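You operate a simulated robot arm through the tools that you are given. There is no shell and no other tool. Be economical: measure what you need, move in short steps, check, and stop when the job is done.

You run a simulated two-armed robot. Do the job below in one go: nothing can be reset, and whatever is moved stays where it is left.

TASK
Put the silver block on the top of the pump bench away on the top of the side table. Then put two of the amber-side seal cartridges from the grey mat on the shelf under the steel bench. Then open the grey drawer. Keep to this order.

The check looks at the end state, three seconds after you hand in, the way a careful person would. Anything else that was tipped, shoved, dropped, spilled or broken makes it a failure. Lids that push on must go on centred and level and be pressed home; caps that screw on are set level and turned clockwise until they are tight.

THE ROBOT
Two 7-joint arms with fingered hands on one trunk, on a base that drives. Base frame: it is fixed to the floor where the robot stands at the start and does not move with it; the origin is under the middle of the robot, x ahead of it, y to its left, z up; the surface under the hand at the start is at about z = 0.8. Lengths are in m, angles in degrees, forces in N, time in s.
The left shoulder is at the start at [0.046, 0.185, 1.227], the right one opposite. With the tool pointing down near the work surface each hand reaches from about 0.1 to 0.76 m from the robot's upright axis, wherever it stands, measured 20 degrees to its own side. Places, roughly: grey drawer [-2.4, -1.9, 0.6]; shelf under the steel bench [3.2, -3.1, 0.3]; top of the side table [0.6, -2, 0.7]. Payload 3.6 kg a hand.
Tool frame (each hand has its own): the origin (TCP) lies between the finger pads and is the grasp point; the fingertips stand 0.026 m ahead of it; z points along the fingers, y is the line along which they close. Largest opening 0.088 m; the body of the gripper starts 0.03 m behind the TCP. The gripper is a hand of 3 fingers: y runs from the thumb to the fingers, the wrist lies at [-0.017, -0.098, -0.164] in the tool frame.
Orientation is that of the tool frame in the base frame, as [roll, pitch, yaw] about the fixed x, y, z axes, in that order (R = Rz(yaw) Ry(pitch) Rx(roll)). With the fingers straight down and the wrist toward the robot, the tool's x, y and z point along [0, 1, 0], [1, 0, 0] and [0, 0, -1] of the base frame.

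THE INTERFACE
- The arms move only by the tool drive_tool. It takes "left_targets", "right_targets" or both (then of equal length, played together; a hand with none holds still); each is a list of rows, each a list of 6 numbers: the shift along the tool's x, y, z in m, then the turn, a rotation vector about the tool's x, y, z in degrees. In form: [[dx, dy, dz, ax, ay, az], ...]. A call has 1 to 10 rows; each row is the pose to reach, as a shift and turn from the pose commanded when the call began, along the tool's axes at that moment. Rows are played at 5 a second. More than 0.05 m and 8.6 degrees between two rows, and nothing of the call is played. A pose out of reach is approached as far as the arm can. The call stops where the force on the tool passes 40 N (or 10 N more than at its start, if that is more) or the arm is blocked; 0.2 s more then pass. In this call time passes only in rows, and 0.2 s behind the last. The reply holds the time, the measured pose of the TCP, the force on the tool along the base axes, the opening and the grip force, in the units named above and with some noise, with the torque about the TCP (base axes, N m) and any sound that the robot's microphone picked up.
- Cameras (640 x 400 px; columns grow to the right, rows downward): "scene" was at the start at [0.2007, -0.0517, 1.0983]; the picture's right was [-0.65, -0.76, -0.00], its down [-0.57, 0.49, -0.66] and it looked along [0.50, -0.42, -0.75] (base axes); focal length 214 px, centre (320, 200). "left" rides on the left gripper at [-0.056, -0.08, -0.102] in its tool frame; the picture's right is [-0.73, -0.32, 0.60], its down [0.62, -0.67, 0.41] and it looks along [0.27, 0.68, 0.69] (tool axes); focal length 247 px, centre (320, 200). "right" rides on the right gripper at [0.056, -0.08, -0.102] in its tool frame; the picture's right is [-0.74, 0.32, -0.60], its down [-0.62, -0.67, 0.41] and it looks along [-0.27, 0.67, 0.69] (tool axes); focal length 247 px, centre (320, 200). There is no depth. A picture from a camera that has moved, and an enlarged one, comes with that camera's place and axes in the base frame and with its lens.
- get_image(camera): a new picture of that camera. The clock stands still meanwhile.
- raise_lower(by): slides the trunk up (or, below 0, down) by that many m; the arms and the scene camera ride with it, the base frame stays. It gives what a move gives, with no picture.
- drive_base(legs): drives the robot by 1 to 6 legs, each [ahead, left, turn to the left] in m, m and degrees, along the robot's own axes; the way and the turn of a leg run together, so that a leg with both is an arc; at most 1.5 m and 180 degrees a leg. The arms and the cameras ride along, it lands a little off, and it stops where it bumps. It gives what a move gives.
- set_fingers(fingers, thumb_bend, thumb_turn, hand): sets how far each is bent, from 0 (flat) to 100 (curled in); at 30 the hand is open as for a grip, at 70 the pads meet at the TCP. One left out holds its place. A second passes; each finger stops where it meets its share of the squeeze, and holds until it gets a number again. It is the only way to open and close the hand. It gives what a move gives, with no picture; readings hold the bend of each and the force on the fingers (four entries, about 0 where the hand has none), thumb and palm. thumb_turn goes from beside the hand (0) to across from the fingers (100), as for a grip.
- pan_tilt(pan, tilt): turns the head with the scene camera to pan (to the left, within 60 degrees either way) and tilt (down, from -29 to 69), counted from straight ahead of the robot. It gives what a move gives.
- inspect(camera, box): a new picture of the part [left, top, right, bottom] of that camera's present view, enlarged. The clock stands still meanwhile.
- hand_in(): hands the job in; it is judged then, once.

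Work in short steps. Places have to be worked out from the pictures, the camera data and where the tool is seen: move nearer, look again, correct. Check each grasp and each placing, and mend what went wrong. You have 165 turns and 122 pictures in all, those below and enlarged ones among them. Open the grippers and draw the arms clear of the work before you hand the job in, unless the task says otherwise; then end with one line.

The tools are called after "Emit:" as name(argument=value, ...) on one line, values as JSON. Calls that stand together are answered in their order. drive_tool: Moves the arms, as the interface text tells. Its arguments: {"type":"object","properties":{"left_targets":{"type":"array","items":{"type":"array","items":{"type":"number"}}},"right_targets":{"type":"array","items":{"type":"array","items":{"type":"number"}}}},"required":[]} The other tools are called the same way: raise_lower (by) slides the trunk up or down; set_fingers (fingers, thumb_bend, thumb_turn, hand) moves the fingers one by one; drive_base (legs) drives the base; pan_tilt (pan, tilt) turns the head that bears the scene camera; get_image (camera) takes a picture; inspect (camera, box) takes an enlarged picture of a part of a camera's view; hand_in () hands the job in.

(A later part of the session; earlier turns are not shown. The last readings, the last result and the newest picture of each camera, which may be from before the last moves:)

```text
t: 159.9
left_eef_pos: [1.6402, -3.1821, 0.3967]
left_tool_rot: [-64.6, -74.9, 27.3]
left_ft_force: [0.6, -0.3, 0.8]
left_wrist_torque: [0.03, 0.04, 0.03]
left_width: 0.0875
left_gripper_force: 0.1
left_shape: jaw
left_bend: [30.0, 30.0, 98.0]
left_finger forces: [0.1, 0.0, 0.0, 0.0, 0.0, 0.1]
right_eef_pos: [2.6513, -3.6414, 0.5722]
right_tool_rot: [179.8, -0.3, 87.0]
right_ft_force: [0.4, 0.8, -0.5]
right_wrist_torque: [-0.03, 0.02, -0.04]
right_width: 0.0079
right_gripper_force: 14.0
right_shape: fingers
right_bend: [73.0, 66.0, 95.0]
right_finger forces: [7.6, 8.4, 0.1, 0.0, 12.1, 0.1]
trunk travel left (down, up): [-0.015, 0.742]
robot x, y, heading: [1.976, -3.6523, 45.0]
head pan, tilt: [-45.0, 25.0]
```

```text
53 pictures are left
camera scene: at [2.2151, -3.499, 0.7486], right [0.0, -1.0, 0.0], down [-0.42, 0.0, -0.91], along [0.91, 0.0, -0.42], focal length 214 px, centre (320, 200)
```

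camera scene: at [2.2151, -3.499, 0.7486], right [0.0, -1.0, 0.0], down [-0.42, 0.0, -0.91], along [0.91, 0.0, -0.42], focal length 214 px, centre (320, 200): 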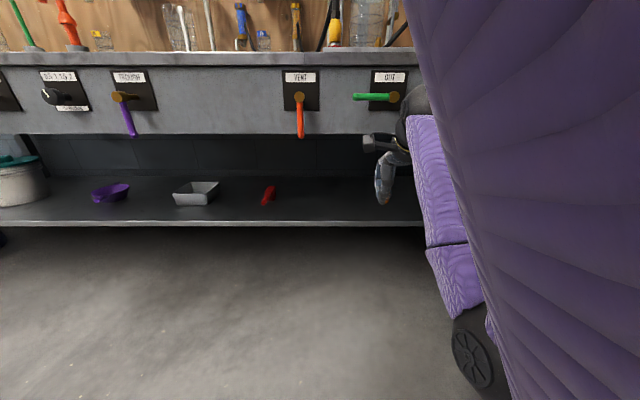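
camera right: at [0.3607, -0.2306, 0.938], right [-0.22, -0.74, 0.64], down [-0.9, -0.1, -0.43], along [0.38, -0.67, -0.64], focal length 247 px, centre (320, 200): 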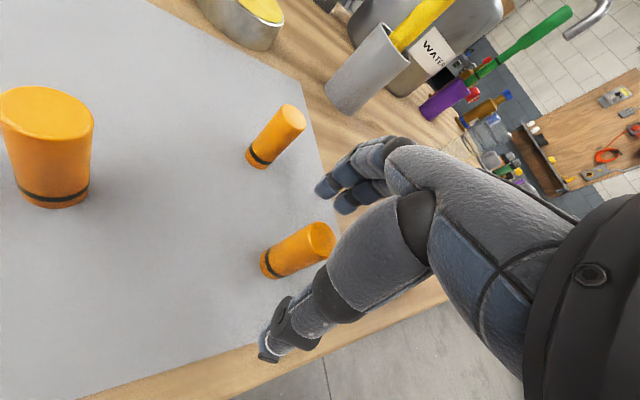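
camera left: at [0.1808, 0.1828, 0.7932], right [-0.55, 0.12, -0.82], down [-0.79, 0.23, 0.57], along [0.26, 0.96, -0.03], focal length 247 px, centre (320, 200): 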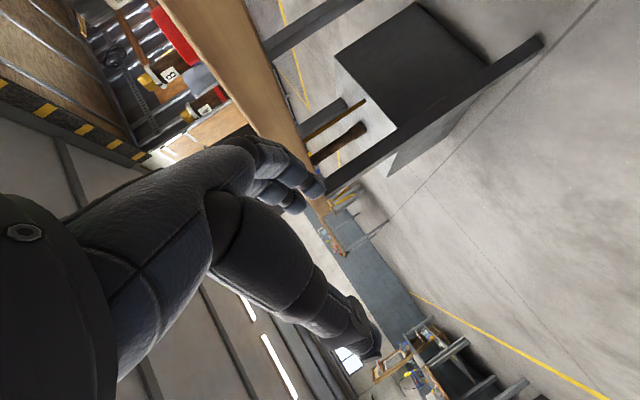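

Geometry: shelf edge x≈2.905 at z≈0.32, panel bottom z≈0.66. I lower the hand to z≈0.41 outside the shelf first.

Emit:
drive_tool(right_targets=[[0, 0, 0.04, 0, 0, 0], [0, 0, 0.08, 0, 0, 0], [0, 0, 0.12, 0, 0, 0], [0, 0, 0.16, 0, 0, 0]])

Emit:
get_image(camera="scene")

```text
t: 160.9
left_eef_pos: [1.6409, -3.1817, 0.397]
left_tool_rot: [-64.8, -74.9, 27.7]
left_ft_force: [-0.2, -0.7, -0.5]
left_wrist_torque: [-0.02, 0.01, 0.0]
left_width: 0.0878
left_gripper_force: 0.0
left_shape: jaw
left_bend: [30.0, 30.0, 98.0]
left_finger forces: [0.1, 0.0, 0.0, 0.0, 0.0, 0.0]
right_eef_pos: [2.6494, -3.64, 0.4137]
right_tool_rot: [179.8, -0.3, 86.9]
right_ft_force: [0.3, 0.3, -0.3]
right_wrist_torque: [0.03, 0.01, -0.01]
right_width: 0.008
right_gripper_force: 14.3
right_shape: fingers
right_bend: [73.0, 66.0, 95.0]
right_finger forces: [7.4, 9.1, 0.0, 0.1, 12.2, 0.0]
trunk travel left (down, up): [-0.015, 0.742]
robot x, y, heading: [1.973, -3.6518, 45.0]
head pan, tilt: [-45.0, 25.0]
```

```text
52 pictures are left
camera scene: at [2.2151, -3.4991, 0.7486], right [0.0, -1.0, 0.0], down [-0.42, 0.0, -0.91], along [0.91, 0.0, -0.42], focal length 214 px, centre (320, 200)
```

scene: 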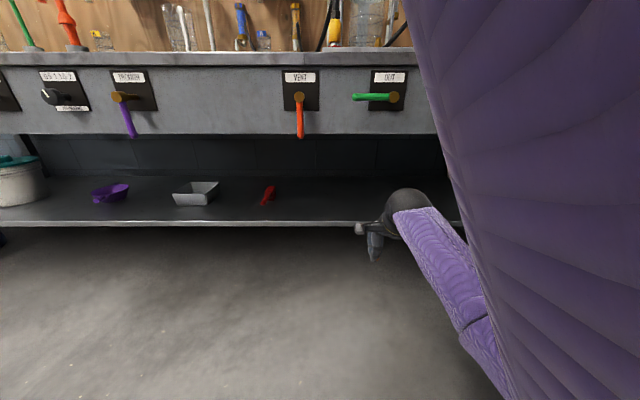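

Tracking is exact; the elbow should remain ~0.15 m outside the shelf edge. I drive +x by 0.2 then check.

Emit:
drive_base(legs=[[0.155, -0.155, 0]])

Emit:
get_image(camera="right")

Emit:
get_image(camera="scene")

```text
t: 162.5
left_eef_pos: [1.8571, -3.182, 0.3978]
left_tool_rot: [-64.7, -74.9, 27.6]
left_ft_force: [0.0, 0.8, 0.0]
left_wrist_torque: [0.01, 0.01, 0.01]
left_width: 0.0879
left_gripper_force: 0.1
left_shape: jaw
left_bend: [30.0, 30.0, 98.0]
left_finger forces: [0.0, 0.0, 0.1, 0.0, 0.0, 0.0]
right_eef_pos: [2.8677, -3.6382, 0.4145]
right_tool_rot: [179.9, -0.2, 86.9]
right_ft_force: [0.5, -0.1, -0.6]
right_wrist_torque: [-0.01, 0.0, -0.02]
right_width: 0.0078
right_gripper_force: 14.4
right_shape: fingers
right_bend: [73.0, 66.0, 95.0]
right_finger forces: [7.4, 9.2, 0.0, 0.0, 12.2, 0.0]
trunk travel left (down, up): [-0.015, 0.742]
robot x, y, heading: [2.1925, -3.6477, 45.2]
head pan, tilt: [-45.0, 25.0]
```

```text
51 pictures are left
camera right: at [2.7905, -3.5792, 0.5171], right [0.28, -0.75, 0.6], down [-0.7, -0.59, -0.42], along [0.66, -0.3, -0.69], focal length 247 px, centre (320, 200)
```

right: 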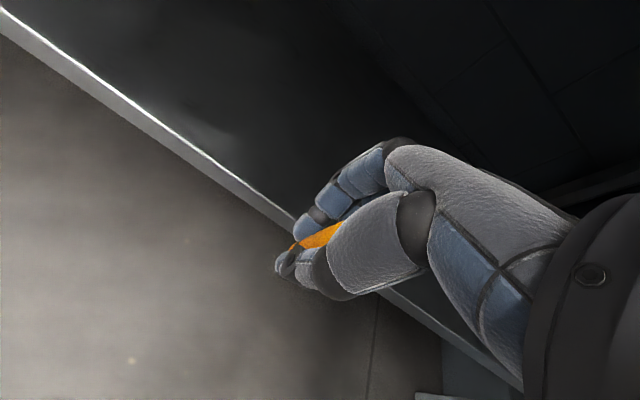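

```text
50 pictures are left
camera scene: at [2.4324, -3.4984, 0.7486], right [0.0, -1.0, 0.0], down [-0.42, 0.0, -0.91], along [0.91, 0.0, -0.42], focal length 214 px, centre (320, 200)
```

scene: 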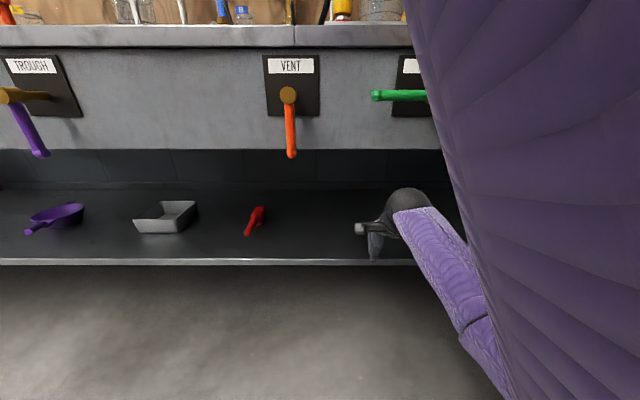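

Shelf edge refined to x≈2.94, z≈0.326; panel bottom z≈0.665. I lower the hand 2 cm, then drive in another 0.155.

Emit:
drive_tool(right_targets=[[0, 0, 0.02, 0, 0, 0]])

Emit:
drive_base(legs=[[0.112, -0.112, 0]])

Emit:
get_image(camera="right")

```text
t: 162.9
left_eef_pos: [1.8572, -3.1828, 0.3987]
left_tool_rot: [-64.5, -74.9, 27.4]
left_ft_force: [0.8, -0.2, 0.2]
left_wrist_torque: [-0.01, 0.0, -0.02]
left_width: 0.0877
left_gripper_force: 0.0
left_shape: jaw
left_bend: [30.0, 30.0, 98.0]
left_finger forces: [0.0, 0.0, 0.0, 0.0, 0.0, 0.0]
right_eef_pos: [2.869, -3.6378, 0.3948]
right_tool_rot: [179.8, -0.4, 86.9]
right_ft_force: [0.2, -0.1, -0.3]
right_wrist_torque: [0.01, -0.02, 0.01]
right_width: 0.0078
right_gripper_force: 14.1
right_shape: fingers
right_bend: [73.0, 66.0, 95.0]
right_finger forces: [7.5, 9.2, 0.1, 0.0, 12.2, 0.1]
trunk travel left (down, up): [-0.015, 0.742]
robot x, y, heading: [2.1895, -3.6515, 45.4]
head pan, tilt: [-45.0, 25.0]
```

```text
t: 164.3
left_eef_pos: [2.0134, -3.1831, 0.3978]
left_tool_rot: [-64.6, -74.9, 27.6]
left_ft_force: [0.6, 0.1, 1.1]
left_wrist_torque: [-0.01, 0.0, -0.01]
left_width: 0.0875
left_gripper_force: 0.0
left_shape: jaw
left_bend: [30.0, 30.0, 98.0]
left_finger forces: [0.0, 0.0, 0.0, 0.0, 0.0, 0.0]
right_eef_pos: [3.0245, -3.6378, 0.3939]
right_tool_rot: [179.9, -0.3, 86.9]
right_ft_force: [-0.9, 0.4, -0.9]
right_wrist_torque: [-0.01, -0.02, -0.01]
right_width: 0.0077
right_gripper_force: 14.4
right_shape: fingers
right_bend: [73.0, 66.0, 95.0]
right_finger forces: [7.4, 9.2, 0.0, 0.0, 12.4, 0.0]
trunk travel left (down, up): [-0.015, 0.742]
robot x, y, heading: [2.3463, -3.6517, 45.1]
head pan, tilt: [-45.0, 25.0]
```

```text
49 pictures are left
camera right: at [2.9484, -3.5776, 0.4968], right [0.28, -0.75, 0.6], down [-0.7, -0.59, -0.42], along [0.66, -0.3, -0.69], focal length 247 px, centre (320, 200)
```

right: 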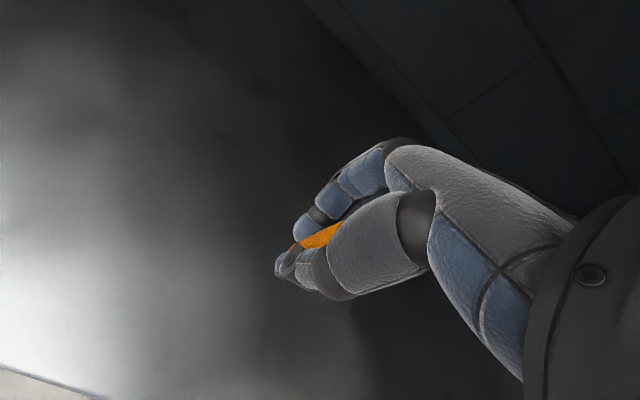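

Cartridge is ~8 cm inside the edge. Lower in small rows watching force.

Emit:
drive_tool(right_targets=[[0, 0, 0.012, 0, 0, 0], [0, 0, 0.024, 0, 0, 0], [0, 0, 0.03, 0, 0, 0]])

Emit:
inspect(camera="scene", box=[310, 160, 470, 310])

```text
t: 165.1
left_eef_pos: [2.0131, -3.1831, 0.3972]
left_tool_rot: [-64.4, -74.9, 27.4]
left_ft_force: [0.6, 0.1, -0.6]
left_wrist_torque: [0.01, 0.02, -0.01]
left_width: 0.0879
left_gripper_force: 0.0
left_shape: jaw
left_bend: [30.0, 30.0, 98.0]
left_finger forces: [0.0, 0.0, 0.0, 0.0, 0.0, 0.1]
right_eef_pos: [3.0254, -3.6364, 0.3637]
right_tool_rot: [179.9, -0.3, 87.0]
right_ft_force: [-0.3, -0.2, 0.0]
right_wrist_torque: [-0.03, 0.0, 0.02]
right_width: 0.0076
right_gripper_force: 14.3
right_shape: fingers
right_bend: [73.0, 66.0, 95.0]
right_finger forces: [7.4, 9.3, 0.0, 0.0, 12.3, 0.0]
trunk travel left (down, up): [-0.015, 0.742]
robot x, y, heading: [2.3473, -3.6524, 45.2]
head pan, tilt: [-45.0, 25.0]
```

```text
2.67 times, centred on (390, 235) of scene
camera zoom: at [2.5897, -3.4986, 0.7486], right [0.0, -1.0, 0.0], down [-0.42, 0.0, -0.91], along [0.91, 0.0, -0.42], focal length 572 px, centre (133, 107)
```

zoom: 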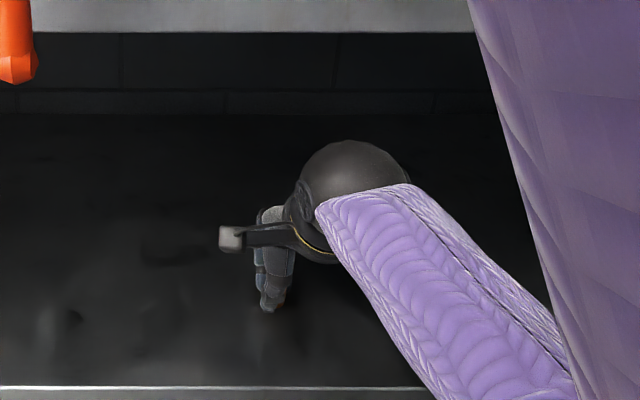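

No contact yet at TCP 0.364. Continue in 4 mm rows.

Emit:
drive_tool(right_targets=[[0, 0, 0.004, 0, 0, 0], [0, 0, 0.008, 0, 0, 0]])

Emit:
drive_tool(right_targets=[[0, 0, 0.003, 0, 0, 0]])

```text
t: 165.7
left_eef_pos: [2.0135, -3.1833, 0.3987]
left_tool_rot: [-64.6, -75.0, 27.6]
left_ft_force: [-0.4, -0.7, -0.3]
left_wrist_torque: [0.02, 0.01, 0.01]
left_width: 0.0876
left_gripper_force: 0.2
left_shape: jaw
left_bend: [30.0, 30.0, 98.0]
left_finger forces: [0.0, 0.0, 0.0, 0.0, 0.1, 0.0]
right_eef_pos: [3.0269, -3.637, 0.3566]
right_tool_rot: [179.9, -0.3, 87.0]
right_ft_force: [-0.3, 0.9, 0.2]
right_wrist_torque: [0.01, -0.01, 0.0]
right_width: 0.0079
right_gripper_force: 13.9
right_shape: fingers
right_bend: [73.0, 66.0, 95.0]
right_finger forces: [7.4, 9.3, 0.1, 0.0, 12.4, 0.0]
trunk travel left (down, up): [-0.015, 0.742]
robot x, y, heading: [2.3493, -3.6484, 45.0]
head pan, tilt: [-45.0, 25.0]
```

```text
t: 166.1
left_eef_pos: [2.0137, -3.1834, 0.3976]
left_tool_rot: [-64.8, -74.9, 27.8]
left_ft_force: [0.0, -0.3, 0.8]
left_wrist_torque: [0.03, -0.02, 0.01]
left_width: 0.088
left_gripper_force: 0.1
left_shape: jaw
left_bend: [30.0, 30.0, 98.0]
left_finger forces: [0.0, 0.1, 0.0, 0.1, 0.0, 0.0]
right_eef_pos: [3.027, -3.637, 0.3541]
right_tool_rot: [179.7, -0.2, 87.0]
right_ft_force: [-0.4, -0.3, 4.7]
right_wrist_torque: [-0.01, 0.05, -0.01]
right_width: 0.0078
right_gripper_force: 15.3
right_shape: fingers
right_bend: [73.0, 67.0, 95.0]
right_finger forces: [7.6, 9.9, 0.0, 0.0, 12.7, 0.0]
trunk travel left (down, up): [-0.015, 0.742]
robot x, y, heading: [2.3481, -3.6538, 45.2]
head pan, tilt: [-45.0, 25.0]
```

Contact (4.7 N) at 0.354. I open gently.

Emit:
set_fingers(hand="right", fingers=55, thumb_bend=55)

Emit:
inspect(camera="right", box=[200, 160, 360, 360])

```text
t: 167.1
left_eef_pos: [2.0136, -3.183, 0.3985]
left_tool_rot: [-64.7, -74.9, 27.6]
left_ft_force: [0.6, 0.4, 0.1]
left_wrist_torque: [0.01, -0.02, -0.01]
left_width: 0.0879
left_gripper_force: 0.1
left_shape: jaw
left_bend: [30.0, 30.0, 98.0]
left_finger forces: [0.1, 0.1, 0.0, 0.0, 0.0, 0.0]
right_eef_pos: [3.0259, -3.6362, 0.3537]
right_tool_rot: [179.8, -0.3, 87.1]
right_ft_force: [-1.5, 0.5, 8.3]
right_wrist_torque: [-0.04, -0.12, -0.03]
right_width: 0.0315
right_gripper_force: 3.9
right_shape: fingers
right_bend: [56.0, 55.0, 97.0]
right_finger forces: [1.2, 6.7, 0.0, 0.0, 0.0, 0.1]
trunk travel left (down, up): [-0.015, 0.742]
robot x, y, heading: [2.3483, -3.654, 45.3]
head pan, tilt: [-45.0, 25.0]
```

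```text
2.00 times, centred on (280, 260) of right
camera zoom: at [2.9492, -3.5768, 0.4571], right [0.28, -0.75, 0.6], down [-0.69, -0.59, -0.42], along [0.66, -0.3, -0.69], focal length 494 px, centre (400, 80)
```

zoom: 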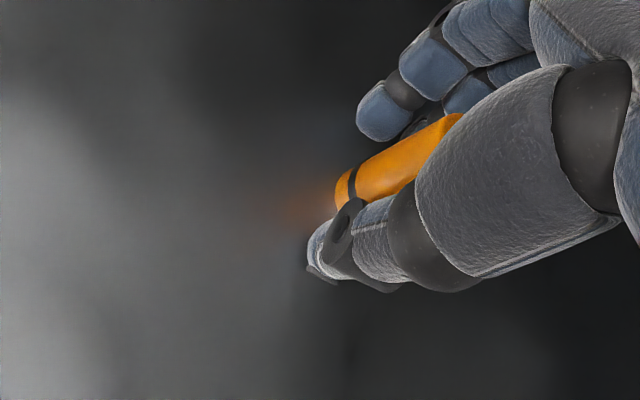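

Upward force suggests fingertips press the shelf as they open; I lift 5 mm, then open more.

Emit:
drive_tool(right_targets=[[0, 0, -0.006, 0, 0, 0]])

Emit:
set_fingers(hand="right", fingers=38, thumb_bend=38)

Emit:
inspect(camera="right", box=[200, 160, 360, 360])

```text
t: 167.5
left_eef_pos: [2.0143, -3.1837, 0.3981]
left_tool_rot: [-64.6, -74.9, 27.5]
left_ft_force: [0.0, 0.1, -0.3]
left_wrist_torque: [0.02, -0.04, 0.02]
left_width: 0.0879
left_gripper_force: 0.0
left_shape: jaw
left_bend: [30.0, 30.0, 98.0]
left_finger forces: [0.0, 0.0, 0.0, 0.0, 0.0, 0.0]
right_eef_pos: [3.0242, -3.636, 0.3574]
right_tool_rot: [-180.0, -0.3, 87.0]
right_ft_force: [0.3, 0.3, -0.3]
right_wrist_torque: [-0.03, 0.01, -0.02]
right_width: 0.0334
right_gripper_force: 0.0
right_shape: fingers
right_bend: [55.0, 55.0, 97.0]
right_finger forces: [0.0, 0.0, 0.1, 0.1, 0.0, 0.0]
trunk travel left (down, up): [-0.015, 0.742]
robot x, y, heading: [2.3497, -3.6534, 45.5]
head pan, tilt: [-45.0, 25.0]
```

```text
t: 168.5
left_eef_pos: [2.0129, -3.1825, 0.3973]
left_tool_rot: [-65.1, -74.9, 28.1]
left_ft_force: [0.2, -0.9, 0.2]
left_wrist_torque: [0.0, -0.02, 0.0]
left_width: 0.0878
left_gripper_force: 0.1
left_shape: jaw
left_bend: [30.0, 30.0, 98.0]
left_finger forces: [0.1, 0.0, 0.1, 0.0, 0.0, 0.0]
right_eef_pos: [3.0259, -3.6367, 0.358]
right_tool_rot: [179.9, -0.3, 87.0]
right_ft_force: [-0.3, -0.1, 0.1]
right_wrist_torque: [0.01, -0.01, -0.04]
right_width: 0.071
right_gripper_force: 0.0
right_shape: fingers
right_bend: [38.0, 38.0, 97.0]
right_finger forces: [0.0, 0.0, 0.0, 0.0, 0.0, 0.0]
trunk travel left (down, up): [-0.015, 0.742]
robot x, y, heading: [2.347, -3.6496, 45.2]
head pan, tilt: [-45.0, 25.0]
```

```text
2.00 times, centred on (280, 260) of right
camera zoom: at [2.9492, -3.5773, 0.4617], right [0.28, -0.75, 0.6], down [-0.7, -0.59, -0.42], along [0.66, -0.3, -0.69], focal length 494 px, centre (400, 80)
```

zoom: 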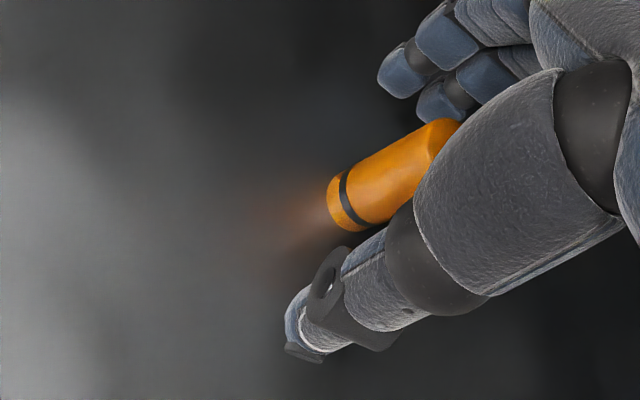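

The cartridge stands upright on its own. I lift the hand 6 cm (still under the panel), then back out.

Emit:
drive_tool(right_targets=[[0, 0, -0.03, 0, 0, 0], [0, 0, -0.062, 0, 0, 0]])

Emit:
get_image(camera="right")

```text
t: 169.1
left_eef_pos: [2.0149, -3.1831, 0.3985]
left_tool_rot: [-64.6, -74.9, 27.7]
left_ft_force: [0.1, -0.1, 0.3]
left_wrist_torque: [0.04, 0.01, -0.02]
left_width: 0.0878
left_gripper_force: 0.1
left_shape: jaw
left_bend: [30.0, 30.0, 98.0]
left_finger forces: [0.1, 0.0, 0.0, 0.1, 0.0, 0.0]
right_eef_pos: [3.0222, -3.6375, 0.4211]
right_tool_rot: [179.9, -0.3, 87.1]
right_ft_force: [-1.0, 0.3, -1.0]
right_wrist_torque: [-0.03, 0.0, 0.02]
right_width: 0.0708
right_gripper_force: 0.0
right_shape: fingers
right_bend: [38.0, 38.0, 97.0]
right_finger forces: [0.0, 0.0, 0.0, 0.0, 0.0, 0.0]
trunk travel left (down, up): [-0.015, 0.742]
robot x, y, heading: [2.3487, -3.6528, 45.2]
head pan, tilt: [-45.0, 25.0]
```

```text
45 pictures are left
camera right: at [2.9456, -3.5769, 0.5239], right [0.28, -0.75, 0.6], down [-0.7, -0.59, -0.42], along [0.66, -0.3, -0.69], focal length 247 px, centre (320, 200)
```

right: 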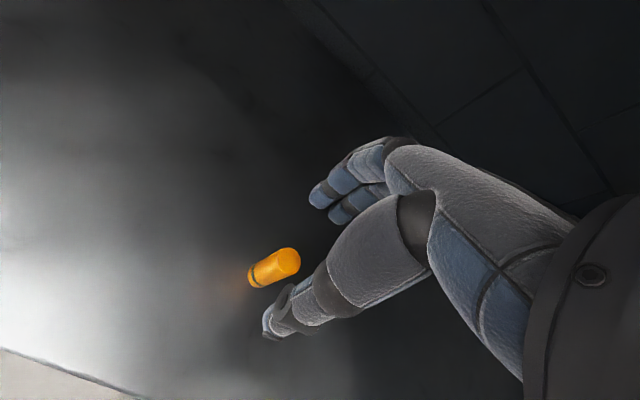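

Hand tips are ~2 cm above the cartridge top. Back straight out 0.36 m and look at the shelf.

Emit:
drive_base(legs=[[-0.25, 0.25, 0]])

Emit:
raise_lower(by=0.32)

Emit:
inspect(camera="scene", box=[180, 140, 420, 290])

```text
t: 171.4
left_eef_pos: [1.6605, -3.1947, 0.3979]
left_tool_rot: [-64.6, -74.9, 27.8]
left_ft_force: [0.6, -0.1, 0.7]
left_wrist_torque: [0.01, 0.01, -0.02]
left_width: 0.0877
left_gripper_force: 0.2
left_shape: jaw
left_bend: [30.0, 30.0, 98.0]
left_finger forces: [0.0, 0.0, 0.0, 0.1, 0.0, 0.1]
right_eef_pos: [2.6718, -3.6444, 0.4212]
right_tool_rot: [179.9, -0.3, 87.3]
right_ft_force: [-0.5, 0.1, -0.2]
right_wrist_torque: [0.03, -0.02, 0.05]
right_width: 0.0709
right_gripper_force: 0.1
right_shape: fingers
right_bend: [38.0, 38.0, 97.0]
right_finger forces: [0.0, 0.0, 0.0, 0.0, 0.0, 0.1]
trunk travel left (down, up): [-0.015, 0.742]
robot x, y, heading: [1.9989, -3.6607, 45.4]
head pan, tilt: [-45.0, 25.0]
```

```text
t: 174.6
left_eef_pos: [1.6619, -3.1961, 0.7176]
left_tool_rot: [-64.5, -74.9, 27.7]
left_ft_force: [0.4, -0.4, -1.6]
left_wrist_torque: [0.03, -0.01, 0.0]
left_width: 0.0879
left_gripper_force: 0.3
left_shape: jaw
left_bend: [30.0, 30.0, 98.0]
left_finger forces: [0.0, 0.0, 0.0, 0.0, 0.1, 0.1]
right_eef_pos: [2.6733, -3.6437, 0.7402]
right_tool_rot: [179.9, -0.3, 87.3]
right_ft_force: [-0.2, 0.8, 0.8]
right_wrist_torque: [-0.02, 0.01, 0.03]
right_width: 0.0707
right_gripper_force: 0.1
right_shape: fingers
right_bend: [38.0, 38.0, 97.0]
right_finger forces: [0.0, 0.1, 0.0, 0.0, 0.1, 0.0]
trunk travel left (down, up): [-0.335, 0.422]
robot x, y, heading: [1.9984, -3.664, 45.4]
head pan, tilt: [-45.0, 25.0]
```

```text
2.67 times, centred on (300, 215) of scene
camera zoom: at [2.1951, -3.5528, 1.0967], right [0.01, -1.0, 0.0], down [-0.42, 0.0, -0.91], along [0.91, 0.01, -0.42], focal length 572 px, centre (373, 160)
```

zoom: 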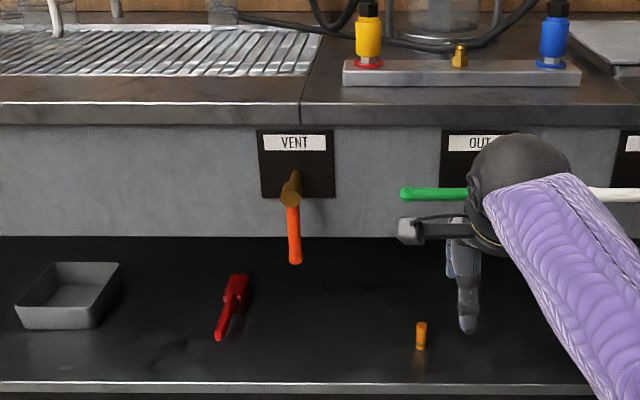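

First cartridge stands upright on the shelf. I lift the hand to travel height, back away and turn to heading -90°.

Emit:
drive_tool(right_targets=[[0, 0, -0.045, 0, 0, 0], [0, 0, -0.09, 0, 0, 0], [0, 0, -0.135, 0, 0, 0], [0, 0, -0.17, 0, 0, 0]])

Emit:
drive_base(legs=[[0.287, 0.563, 0], [0, 0, -135.4]])

```text
t: 175.6
left_eef_pos: [1.6615, -3.1958, 0.7174]
left_tool_rot: [-64.4, -74.9, 27.6]
left_ft_force: [-0.4, -0.3, 0.2]
left_wrist_torque: [-0.01, -0.02, 0.0]
left_width: 0.088
left_gripper_force: 0.1
left_shape: jaw
left_bend: [30.0, 30.0, 98.0]
left_finger forces: [0.1, 0.1, 0.1, 0.0, 0.0, 0.0]
right_eef_pos: [2.6707, -3.6436, 0.9097]
right_tool_rot: [179.9, -0.4, 87.2]
right_ft_force: [0.9, 0.5, 0.7]
right_wrist_torque: [-0.02, 0.02, -0.03]
right_width: 0.0707
right_gripper_force: 0.1
right_shape: fingers
right_bend: [38.0, 38.0, 97.0]
right_finger forces: [0.1, 0.0, 0.1, 0.0, 0.0, 0.0]
trunk travel left (down, up): [-0.335, 0.422]
robot x, y, heading: [1.9996, -3.66, 45.5]
head pan, tilt: [-45.0, 25.0]
```

```text
t: 184.8
left_eef_pos: [2.3566, -3.2004, 0.7178]
left_tool_rot: [-64.2, -75.0, -111.0]
left_ft_force: [-0.2, 0.4, -1.0]
left_wrist_torque: [0.0, 0.02, 0.0]
left_width: 0.0877
left_gripper_force: 0.0
left_shape: jaw
left_bend: [30.0, 30.0, 98.0]
left_finger forces: [0.0, 0.0, 0.0, 0.0, 0.1, 0.1]
right_eef_pos: [1.3034, -3.5338, 0.9099]
right_tool_rot: [179.9, -0.4, -51.3]
right_ft_force: [0.2, -0.5, -0.1]
right_wrist_torque: [-0.03, -0.02, 0.03]
right_width: 0.0709
right_gripper_force: 0.1
right_shape: fingers
right_bend: [38.0, 38.0, 97.0]
right_finger forces: [0.1, 0.1, 0.1, 0.0, 0.1, 0.0]
trunk travel left (down, up): [-0.335, 0.422]
robot x, y, heading: [1.7947, -3.0697, -93.1]
head pan, tilt: [-45.0, 25.0]
```

Now strafe back -x, move away from the CAN table, turn to face the pump bench and strafe up to it.

Emit:
drive_base(legs=[[0, -1.25, 3.1], [0, -1.25, 0], [-0.55, 0, 0], [0, 0, 88], [0, 1.3, 0], [0, 1.3, 0]])

```text
t: 215.4
left_eef_pos: [-0.6809, 0.4688, 0.7188]
left_tool_rot: [-64.8, -75.0, -17.4]
left_ft_force: [-0.3, -0.2, 0.1]
left_wrist_torque: [0.01, 0.03, -0.05]
left_width: 0.0875
left_gripper_force: 0.2
left_shape: jaw
left_bend: [30.0, 30.0, 98.0]
left_finger forces: [0.1, 0.0, 0.1, 0.0, 0.0, 0.0]
right_eef_pos: [-0.2895, -0.5636, 0.909]
right_tool_rot: [179.9, -0.3, 41.8]
right_ft_force: [0.1, 0.1, 0.7]
right_wrist_torque: [-0.03, 0.01, 0.04]
right_width: 0.071
right_gripper_force: 0.0
right_shape: fingers
right_bend: [38.0, 38.0, 97.0]
right_finger forces: [0.0, 0.1, 0.0, 0.0, 0.1, 0.0]
trunk travel left (down, up): [-0.335, 0.422]
robot x, y, heading: [-0.7735, -0.0973, -0.0]
head pan, tilt: [-45.0, 25.0]
```

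Heading is exactly 0. I drive to the bench aligned with the cartridge at (0.427,-0.217), opening the fingers fully.

Emit:
set_fingers(hand="right", fingers=30, thumb_bend=30)

Emit:
drive_base(legs=[[0.0, 0.345, 0], [0.69, 0, 0]])

Emit:
get_image(camera="right")

Emit:
pan_tilt(pan=-25, tilt=50)

Emit:
get_image(camera="scene")

```text
t: 216.4
left_eef_pos: [-0.6813, 0.47, 0.7179]
left_tool_rot: [-64.3, -74.9, -17.9]
left_ft_force: [0.6, -0.8, 0.3]
left_wrist_torque: [0.0, -0.02, 0.0]
left_width: 0.0876
left_gripper_force: 0.1
left_shape: jaw
left_bend: [30.0, 30.0, 98.0]
left_finger forces: [0.1, 0.0, 0.0, 0.1, 0.0, 0.0]
right_eef_pos: [-0.2903, -0.5636, 0.9102]
right_tool_rot: [179.9, -0.3, 41.9]
right_ft_force: [-0.7, 0.2, -0.2]
right_wrist_torque: [0.01, 0.01, 0.01]
right_width: 0.0878
right_gripper_force: 0.0
right_shape: fingers
right_bend: [30.0, 30.0, 97.0]
right_finger forces: [0.0, 0.0, 0.0, 0.0, 0.0, 0.0]
trunk travel left (down, up): [-0.335, 0.422]
robot x, y, heading: [-0.7743, -0.0975, -0.0]
head pan, tilt: [-45.0, 25.0]
```

```text
t: 222.1
left_eef_pos: [0.0227, 0.8152, 0.7174]
left_tool_rot: [-64.2, -74.9, -18.9]
left_ft_force: [0.1, -0.3, -0.8]
left_wrist_torque: [-0.02, 0.04, 0.02]
left_width: 0.0877
left_gripper_force: 0.1
left_shape: jaw
left_bend: [30.0, 30.0, 98.0]
left_finger forces: [0.0, 0.1, 0.0, 0.0, 0.0, 0.0]
right_eef_pos: [0.3951, -0.2243, 0.9089]
right_tool_rot: [180.0, -0.2, 40.9]
right_ft_force: [0.3, -0.6, -0.3]
right_wrist_torque: [0.01, 0.05, 0.01]
right_width: 0.0879
right_gripper_force: 0.1
right_shape: fingers
right_bend: [30.0, 30.0, 97.0]
right_finger forces: [0.1, 0.0, 0.1, 0.0, 0.1, 0.0]
trunk travel left (down, up): [-0.335, 0.422]
robot x, y, heading: [-0.0863, 0.2515, -0.9]
head pan, tilt: [-45.0, 25.0]
```

```text
43 pictures are left
camera right: at [0.3854, -0.1269, 1.0128], right [-0.35, -0.72, 0.6], down [-0.9, 0.09, -0.42], along [0.24, -0.68, -0.69], focal length 247 px, centre (320, 200)
```

right: 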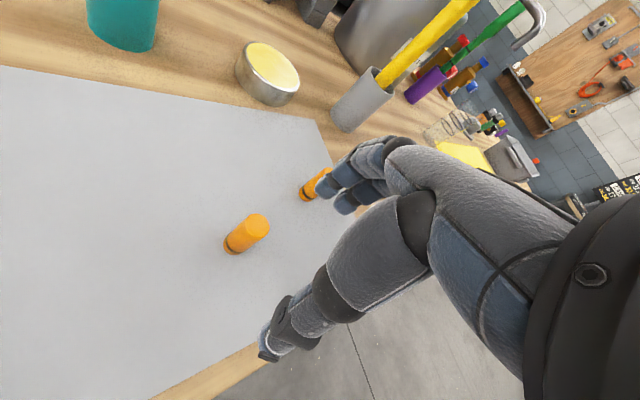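

```text
t: 223.0
left_eef_pos: [0.0223, 0.8172, 0.7184]
left_tool_rot: [-65.0, -75.0, -18.1]
left_ft_force: [0.1, -0.5, 0.1]
left_wrist_torque: [-0.01, -0.03, 0.01]
left_width: 0.0878
left_gripper_force: 0.0
left_shape: jaw
left_bend: [30.0, 30.0, 98.0]
left_finger forces: [0.0, 0.1, 0.0, 0.0, 0.1, 0.1]
right_eef_pos: [0.3944, -0.2245, 0.9092]
right_tool_rot: [179.9, -0.2, 40.9]
right_ft_force: [0.8, -0.9, 0.4]
right_wrist_torque: [0.01, 0.01, 0.02]
right_width: 0.0879
right_gripper_force: 0.1
right_shape: fingers
right_bend: [30.0, 30.0, 97.0]
right_finger forces: [0.0, 0.0, 0.0, 0.0, 0.0, 0.0]
trunk travel left (down, up): [-0.335, 0.422]
robot x, y, heading: [-0.0848, 0.2525, -1.1]
head pan, tilt: [-25.0, 50.0]
```

```text
42 pictures are left
camera scene: at [0.1359, 0.2147, 1.0594], right [-0.44, -0.9, 0.0], down [-0.69, 0.34, -0.64], along [0.58, -0.28, -0.77], focal length 214 px, centre (320, 200)
```

scene: 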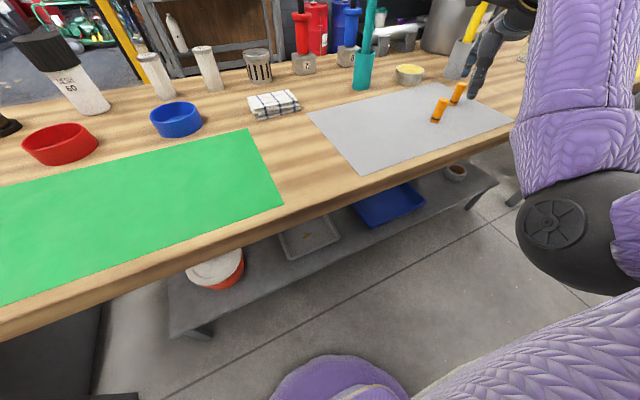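

Target refined to (0.4285,-0.215). Move over it and descend partway.

Emit:
drive_tool(right_targets=[[0.032, 0.0151, 0, 0, 0, 0], [0.032, 0.0151, 0.02, 0, 0, 0]])

Emit:
get_image(camera="right")

```text
t: 223.6
left_eef_pos: [0.021, 0.8161, 0.7181]
left_tool_rot: [-64.3, -74.8, -18.8]
left_ft_force: [0.4, 0.6, 0.5]
left_wrist_torque: [-0.02, 0.0, 0.01]
left_width: 0.0877
left_gripper_force: 0.0
left_shape: jaw
left_bend: [30.0, 30.0, 98.0]
left_finger forces: [0.1, 0.1, 0.1, 0.0, 0.0, 0.0]
right_eef_pos: [0.4313, -0.2125, 0.8869]
right_tool_rot: [179.9, -0.3, 41.0]
right_ft_force: [-0.5, 0.4, -1.1]
right_wrist_torque: [-0.01, 0.05, 0.02]
right_width: 0.088
right_gripper_force: 0.0
right_shape: fingers
right_bend: [30.0, 30.0, 97.0]
right_finger forces: [0.0, 0.0, 0.0, 0.0, 0.1, 0.1]
trunk travel left (down, up): [-0.335, 0.422]
robot x, y, heading: [-0.0838, 0.2521, -0.9]
head pan, tilt: [-25.0, 50.0]
```

```text
41 pictures are left
camera right: at [0.421, -0.1165, 0.9909], right [-0.35, -0.72, 0.6], down [-0.9, 0.1, -0.42], along [0.24, -0.68, -0.69], focal length 247 px, centre (320, 200)
```

right: 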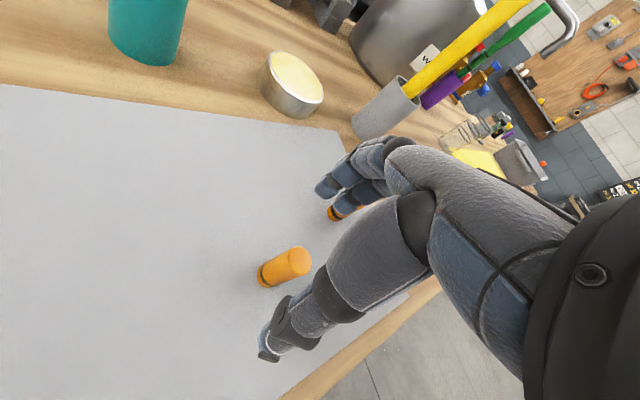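

Within 4 mm; small correction and descend to z≈0.832.

Emit:
drive_tool(right_targets=[[-0.0037, -0.0015, 0.028, 0, 0, 0], [-0.0037, -0.0015, 0.0545, 0, 0, 0]])

Emit:
inspect(camera="right", box=[200, 160, 360, 360])

```text
t: 224.2
left_eef_pos: [0.0217, 0.817, 0.7184]
left_tool_rot: [-64.7, -75.0, -18.4]
left_ft_force: [-0.1, -0.1, 0.5]
left_wrist_torque: [0.0, 0.02, 0.01]
left_width: 0.0878
left_gripper_force: 0.0
left_shape: jaw
left_bend: [30.0, 30.0, 98.0]
left_finger forces: [0.0, 0.0, 0.0, 0.0, 0.0, 0.0]
right_eef_pos: [0.4272, -0.2138, 0.8339]
right_tool_rot: [180.0, -0.3, 40.9]
right_ft_force: [-0.7, 0.9, -0.2]
right_wrist_torque: [-0.01, -0.03, 0.04]
right_width: 0.0882
right_gripper_force: 0.1
right_shape: fingers
right_bend: [30.0, 30.0, 97.0]
right_finger forces: [0.1, 0.1, 0.0, 0.0, 0.0, 0.0]
trunk travel left (down, up): [-0.335, 0.422]
robot x, y, heading: [-0.0849, 0.2471, -0.9]
head pan, tilt: [-25.0, 50.0]
```

```text
2.00 times, centred on (280, 260) of right
camera zoom: at [0.4173, -0.1164, 0.9363], right [-0.35, -0.72, 0.6], down [-0.9, 0.1, -0.42], along [0.24, -0.68, -0.69], focal length 494 px, centre (400, 80)
```

zoom: 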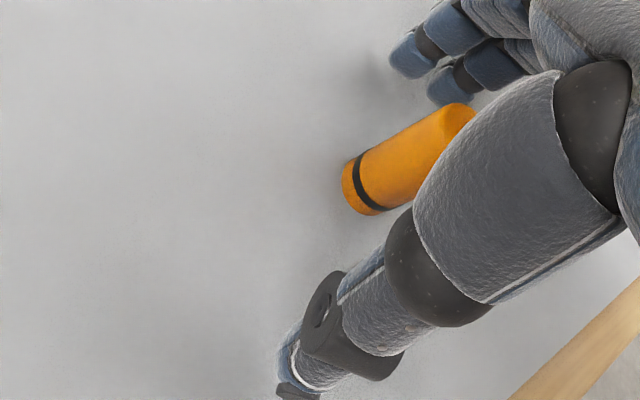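

Same good alignment as before. Close and lift.

Emit:
set_fingers(hand="right", fingers=70, thumb_bend=70)

Emit:
set_fingers(hand="right", fingers=76, thumb_bend=76)

Emit:
drive_tool(right_targets=[[0, 0, -0.03, 0, 0, 0], [0, 0, -0.06, 0, 0, 0]])

Emit:
get_image(camera="right")

Emit:
inspect(camera="scene", box=[360, 20, 520, 140])

```text
t: 225.2
left_eef_pos: [0.0213, 0.8157, 0.7177]
left_tool_rot: [-64.6, -74.9, -18.4]
left_ft_force: [0.3, 0.1, 0.5]
left_wrist_torque: [-0.01, 0.02, 0.0]
left_width: 0.0877
left_gripper_force: 0.1
left_shape: jaw
left_bend: [30.0, 30.0, 98.0]
left_finger forces: [0.0, 0.1, 0.0, 0.0, 0.0, 0.0]
right_eef_pos: [0.4268, -0.2128, 0.8344]
right_tool_rot: [180.0, -0.2, 40.9]
right_ft_force: [0.5, -0.4, 0.1]
right_wrist_torque: [-0.01, 0.0, 0.0]
right_width: 0.0128
right_gripper_force: 5.0
right_shape: fingers
right_bend: [66.0, 65.0, 97.0]
right_finger forces: [2.6, 2.9, 0.0, 0.1, 5.0, 0.1]
trunk travel left (down, up): [-0.335, 0.422]
robot x, y, heading: [-0.0838, 0.2513, -1.1]
head pan, tilt: [-25.0, 50.0]
```

```text
t: 226.2
left_eef_pos: [0.0216, 0.8149, 0.7189]
left_tool_rot: [-64.6, -74.9, -18.5]
left_ft_force: [0.0, -0.3, 0.1]
left_wrist_torque: [0.02, 0.0, 0.0]
left_width: 0.0878
left_gripper_force: 0.1
left_shape: jaw
left_bend: [30.0, 30.0, 98.0]
left_finger forces: [0.1, 0.0, 0.1, 0.0, 0.0, 0.0]
right_eef_pos: [0.4271, -0.2127, 0.8334]
right_tool_rot: [179.9, -0.4, 40.9]
right_ft_force: [-0.3, 0.3, 0.3]
right_wrist_torque: [-0.02, 0.01, 0.01]
right_width: 0.01
right_gripper_force: 14.5
right_shape: fingers
right_bend: [72.0, 65.0, 96.0]
right_finger forces: [8.4, 7.1, 0.0, 0.0, 13.4, 0.1]
trunk travel left (down, up): [-0.335, 0.422]
robot x, y, heading: [-0.0854, 0.2497, -1.1]
head pan, tilt: [-25.0, 50.0]
```

```text
t: 226.8
left_eef_pos: [0.0209, 0.8165, 0.718]
left_tool_rot: [-64.7, -75.0, -18.4]
left_ft_force: [-1.1, -0.2, -0.3]
left_wrist_torque: [0.03, 0.0, 0.0]
left_width: 0.0879
left_gripper_force: 0.1
left_shape: jaw
left_bend: [30.0, 30.0, 98.0]
left_finger forces: [0.0, 0.0, 0.0, 0.1, 0.1, 0.0]
right_eef_pos: [0.4263, -0.2133, 0.8923]
right_tool_rot: [179.9, -0.3, 40.9]
right_ft_force: [-0.5, -0.3, -0.7]
right_wrist_torque: [-0.02, 0.0, 0.03]
right_width: 0.01
right_gripper_force: 14.7
right_shape: fingers
right_bend: [72.0, 65.0, 96.0]
right_finger forces: [8.4, 7.3, 0.0, 0.1, 13.3, 0.1]
trunk travel left (down, up): [-0.335, 0.422]
robot x, y, heading: [-0.0789, 0.2498, -1.2]
head pan, tilt: [-25.0, 50.0]
```

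```text
39 pictures are left
camera right: at [0.4161, -0.1164, 0.9952], right [-0.35, -0.72, 0.6], down [-0.9, 0.1, -0.42], along [0.24, -0.68, -0.69], focal length 247 px, centre (320, 200)
```

right: 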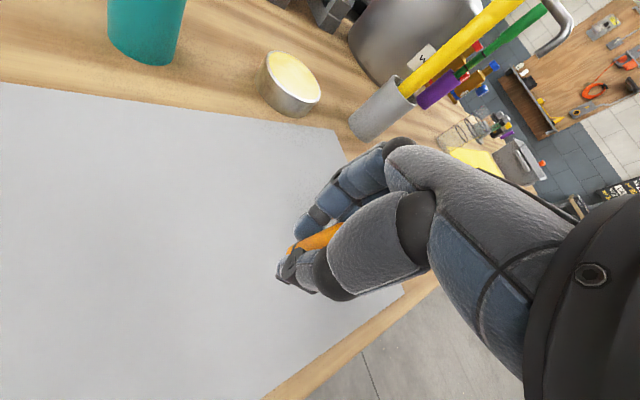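

```text
3.33 times, centred on (440, 80) of scene
camera zoom: at [0.136, 0.2148, 1.0593], right [-0.44, -0.9, 0.0], down [-0.69, 0.34, -0.64], along [0.58, -0.28, -0.77], focal length 715 px, centre (-80, 600)
```

zoom: 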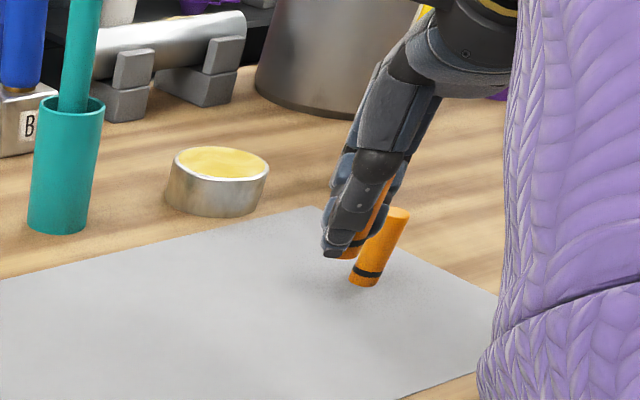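

Second cartridge held; the third stays undisturbed. Same route to the steel bench.

Emit:
drive_base(legs=[[-0.45, 0, 0], [0, 0, -86], [1.1, 0, 0], [1.1, 0, 0], [1.0, 0, 0]])

```text
t: 244.6
left_eef_pos: [0.3018, -2.0234, 0.712]
left_tool_rot: [-69.0, -74.7, -96.8]
left_ft_force: [-9.0, 0.5, 2.5]
left_wrist_torque: [-0.12, 0.16, -0.4]
left_width: 0.0865
left_gripper_force: 0.0
left_shape: jaw
left_bend: [30.0, 30.0, 98.0]
left_finger forces: [10.1, 0.0, 0.1, 0.1, 0.0, 0.0]
right_eef_pos: [-0.6538, -2.5661, 0.8919]
right_tool_rot: [179.9, -0.3, -41.1]
right_ft_force: [0.4, 0.2, -0.4]
right_wrist_torque: [0.01, -0.03, 0.01]
right_width: 0.0101
right_gripper_force: 14.1
right_shape: fingers
right_bend: [73.0, 65.0, 96.0]
right_finger forces: [8.5, 7.4, 0.1, 0.0, 12.7, 0.0]
trunk travel left (down, up): [-0.335, 0.422]
robot x, y, heading: [-0.2656, -1.9996, -82.7]
head pan, tilt: [-25.0, 50.0]
stopped in leg 5: the force on the tool passed its limit at 46 N (the readings are from after the stop); the commanded pose is now the measured one
```

The left hand touched the side table edge because of heading drift. I move straight away from it (to the robot's right) and inspect the table.

Emit:
drive_base(legs=[[0, -0.35, 0]])

Emit:
pan_tilt(pan=58, tilt=35)

Emit:
get_image(camera="scene")

```text
t: 246.8
left_eef_pos: [-0.0322, -2.0571, 0.7137]
left_tool_rot: [-68.2, -74.7, -96.6]
left_ft_force: [-0.2, 0.3, 0.9]
left_wrist_torque: [0.0, 0.0, -0.01]
left_width: 0.088
left_gripper_force: 0.0
left_shape: jaw
left_bend: [30.0, 30.0, 98.0]
left_finger forces: [0.1, 0.0, 0.0, 0.1, 0.0, 0.1]
right_eef_pos: [-0.9803, -2.615, 0.8913]
right_tool_rot: [179.8, -0.3, -40.3]
right_ft_force: [-0.7, -0.3, -0.2]
right_wrist_torque: [0.03, -0.03, 0.02]
right_width: 0.0099
right_gripper_force: 14.2
right_shape: fingers
right_bend: [73.0, 65.0, 96.0]
right_finger forces: [8.5, 7.5, 0.1, 0.1, 12.7, 0.0]
trunk travel left (down, up): [-0.335, 0.422]
robot x, y, heading: [-0.6037, -2.0429, -82.0]
head pan, tilt: [-25.0, 50.0]
```

```text
t: 248.3
left_eef_pos: [-0.0325, -2.0574, 0.7124]
left_tool_rot: [-68.5, -74.7, -96.3]
left_ft_force: [-0.5, 0.3, 0.3]
left_wrist_torque: [-0.01, 0.0, 0.02]
left_width: 0.088
left_gripper_force: 0.0
left_shape: jaw
left_bend: [30.0, 30.0, 98.0]
left_finger forces: [0.0, 0.1, 0.1, 0.0, 0.0, 0.1]
right_eef_pos: [-0.9792, -2.6151, 0.8914]
right_tool_rot: [180.0, -0.3, -40.3]
right_ft_force: [0.0, 0.0, -0.8]
right_wrist_torque: [0.01, -0.03, 0.03]
right_width: 0.0095
right_gripper_force: 14.3
right_shape: fingers
right_bend: [73.0, 65.0, 96.0]
right_finger forces: [8.4, 7.4, 0.0, 0.0, 12.6, 0.0]
trunk travel left (down, up): [-0.335, 0.422]
robot x, y, heading: [-0.6009, -2.0405, -82.1]
head pan, tilt: [58.0, 35.0]
```

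```text
37 pictures are left
camera scene: at [-0.4992, -2.2272, 1.081], right [-0.41, -0.91, 0.0], down [-0.52, 0.23, -0.82], along [0.75, -0.34, -0.57], focal length 214 px, centre (320, 200)
```

scene: 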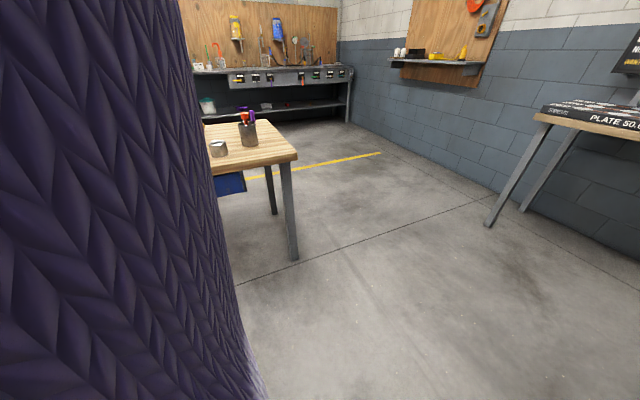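

Table, block and canister look undisturbed. I correct the heading and continue to y≈-3.06.

Emit:
drive_base(legs=[[0, 0, -8], [1.02, 0, 0]])

```text
t: 254.2
left_eef_pos: [-0.0341, -3.1558, 0.7133]
left_tool_rot: [-68.3, -74.7, -104.1]
left_ft_force: [-0.8, -0.8, -0.6]
left_wrist_torque: [0.0, -0.01, 0.01]
left_width: 0.0879
left_gripper_force: 0.1
left_shape: jaw
left_bend: [30.0, 30.0, 98.0]
left_finger forces: [0.1, 0.0, 0.1, 0.1, 0.0, 0.0]
right_eef_pos: [-1.0485, -3.5852, 0.8921]
right_tool_rot: [179.9, -0.3, -47.7]
right_ft_force: [0.3, 0.0, -0.1]
right_wrist_torque: [0.01, 0.03, -0.01]
right_width: 0.0098
right_gripper_force: 14.4
right_shape: fingers
right_bend: [73.0, 65.0, 96.0]
right_finger forces: [8.5, 7.5, 0.1, 0.1, 12.6, 0.0]
trunk travel left (down, up): [-0.335, 0.422]
robot x, y, heading: [-0.5946, -3.0615, -89.6]
head pan, tilt: [58.0, 35.0]
```

Aligned. Strafe +x 2.5 m, then turn to heading 45°.

Emit:
drive_base(legs=[[0, 1.25, 0], [0, 1.25, 0], [0, 0, 134.6]])

```text
t: 271.8
left_eef_pos: [1.5653, -2.5133, 0.7121]
left_tool_rot: [-68.7, -74.7, 29.9]
left_ft_force: [0.0, -0.3, 0.0]
left_wrist_torque: [-0.01, -0.01, -0.01]
left_width: 0.0878
left_gripper_force: 0.1
left_shape: jaw
left_bend: [30.0, 30.0, 98.0]
left_finger forces: [0.0, 0.0, 0.0, 0.0, 0.0, 0.0]
right_eef_pos: [2.5739, -2.9524, 0.8919]
right_tool_rot: [179.9, -0.3, 85.8]
right_ft_force: [0.0, 0.2, 1.3]
right_wrist_torque: [-0.01, 0.0, -0.02]
right_width: 0.0091
right_gripper_force: 13.8
right_shape: fingers
right_bend: [73.0, 66.0, 96.0]
right_finger forces: [8.7, 7.1, 0.0, 0.0, 11.7, 0.1]
trunk travel left (down, up): [-0.335, 0.422]
robot x, y, heading: [1.8882, -2.9833, 43.7]
head pan, tilt: [58.0, 35.0]
```

Now move along the bench to y≈-3.79 (right of the first cartridge), still 0.25 m out, and lower the trunk.

Emit:
drive_base(legs=[[-0.521, -0.661, 1.3]])

Emit:
raise_lower(by=-0.32)

Emit:
pan_tilt(pan=-45, tilt=25)

Emit:
get_image(camera="scene")

```text
t: 276.3
left_eef_pos: [1.6624, -3.3598, 0.7124]
left_tool_rot: [-68.8, -74.7, 32.3]
left_ft_force: [-0.6, 0.9, -0.1]
left_wrist_torque: [-0.06, 0.01, 0.02]
left_width: 0.0876
left_gripper_force: 0.1
left_shape: jaw
left_bend: [30.0, 30.0, 98.0]
left_finger forces: [0.1, 0.0, 0.0, 0.0, 0.1, 0.0]
right_eef_pos: [2.687, -3.7575, 0.8912]
right_tool_rot: [179.8, -0.4, 88.0]
right_ft_force: [-0.3, 0.6, -0.9]
right_wrist_torque: [-0.03, 0.01, 0.05]
right_width: 0.0089
right_gripper_force: 13.6
right_shape: fingers
right_bend: [73.0, 66.0, 96.0]
right_finger forces: [8.7, 7.3, 0.0, 0.0, 11.6, 0.1]
trunk travel left (down, up): [-0.335, 0.422]
robot x, y, heading: [1.998, -3.8093, 45.9]
head pan, tilt: [58.0, 35.0]
```

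```text
t: 279.4
left_eef_pos: [1.6623, -3.3607, 0.3932]
left_tool_rot: [-68.3, -74.9, 31.8]
left_ft_force: [0.1, -0.4, -1.3]
left_wrist_torque: [0.0, -0.01, -0.02]
left_width: 0.0875
left_gripper_force: 0.1
left_shape: jaw
left_bend: [30.0, 30.0, 98.0]
left_finger forces: [0.1, 0.0, 0.1, 0.0, 0.1, 0.0]
right_eef_pos: [2.6868, -3.757, 0.5719]
right_tool_rot: [179.9, -0.3, 88.0]
right_ft_force: [0.7, 1.2, 0.1]
right_wrist_torque: [0.03, 0.01, -0.01]
right_width: 0.0089
right_gripper_force: 14.3
right_shape: fingers
right_bend: [73.0, 66.0, 96.0]
right_finger forces: [8.6, 7.5, 0.0, 0.0, 11.8, 0.0]
trunk travel left (down, up): [-0.015, 0.742]
robot x, y, heading: [1.9986, -3.8133, 46.0]
head pan, tilt: [58.0, 35.0]
```

```text
t: 281.2
left_eef_pos: [1.6625, -3.36, 0.392]
left_tool_rot: [-68.6, -74.7, 32.1]
left_ft_force: [0.7, 0.6, -0.4]
left_wrist_torque: [-0.01, 0.0, -0.01]
left_width: 0.0876
left_gripper_force: 0.1
left_shape: jaw
left_bend: [30.0, 30.0, 98.0]
left_finger forces: [0.0, 0.0, 0.1, 0.1, 0.0, 0.0]
right_eef_pos: [2.6872, -3.7588, 0.5723]
right_tool_rot: [179.9, -0.3, 88.0]
right_ft_force: [0.0, 0.8, -1.6]
right_wrist_torque: [0.01, -0.02, 0.0]
right_width: 0.0088
right_gripper_force: 14.1
right_shape: fingers
right_bend: [73.0, 66.0, 96.0]
right_finger forces: [8.6, 7.4, 0.1, 0.0, 11.8, 0.0]
trunk travel left (down, up): [-0.015, 0.742]
robot x, y, heading: [2.0018, -3.816, 46.0]
head pan, tilt: [-45.0, 25.0]
```

```text
36 pictures are left
camera scene: at [2.2398, -3.6584, 0.7486], right [0.02, -1.0, 0.0], down [-0.42, -0.01, -0.91], along [0.91, 0.02, -0.42], focal length 214 px, centre (320, 200)
```

scene: 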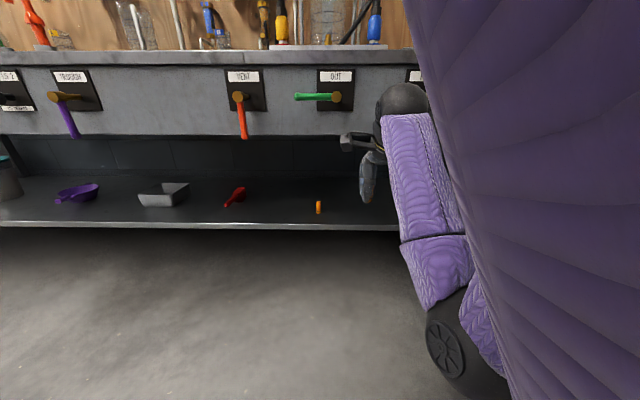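

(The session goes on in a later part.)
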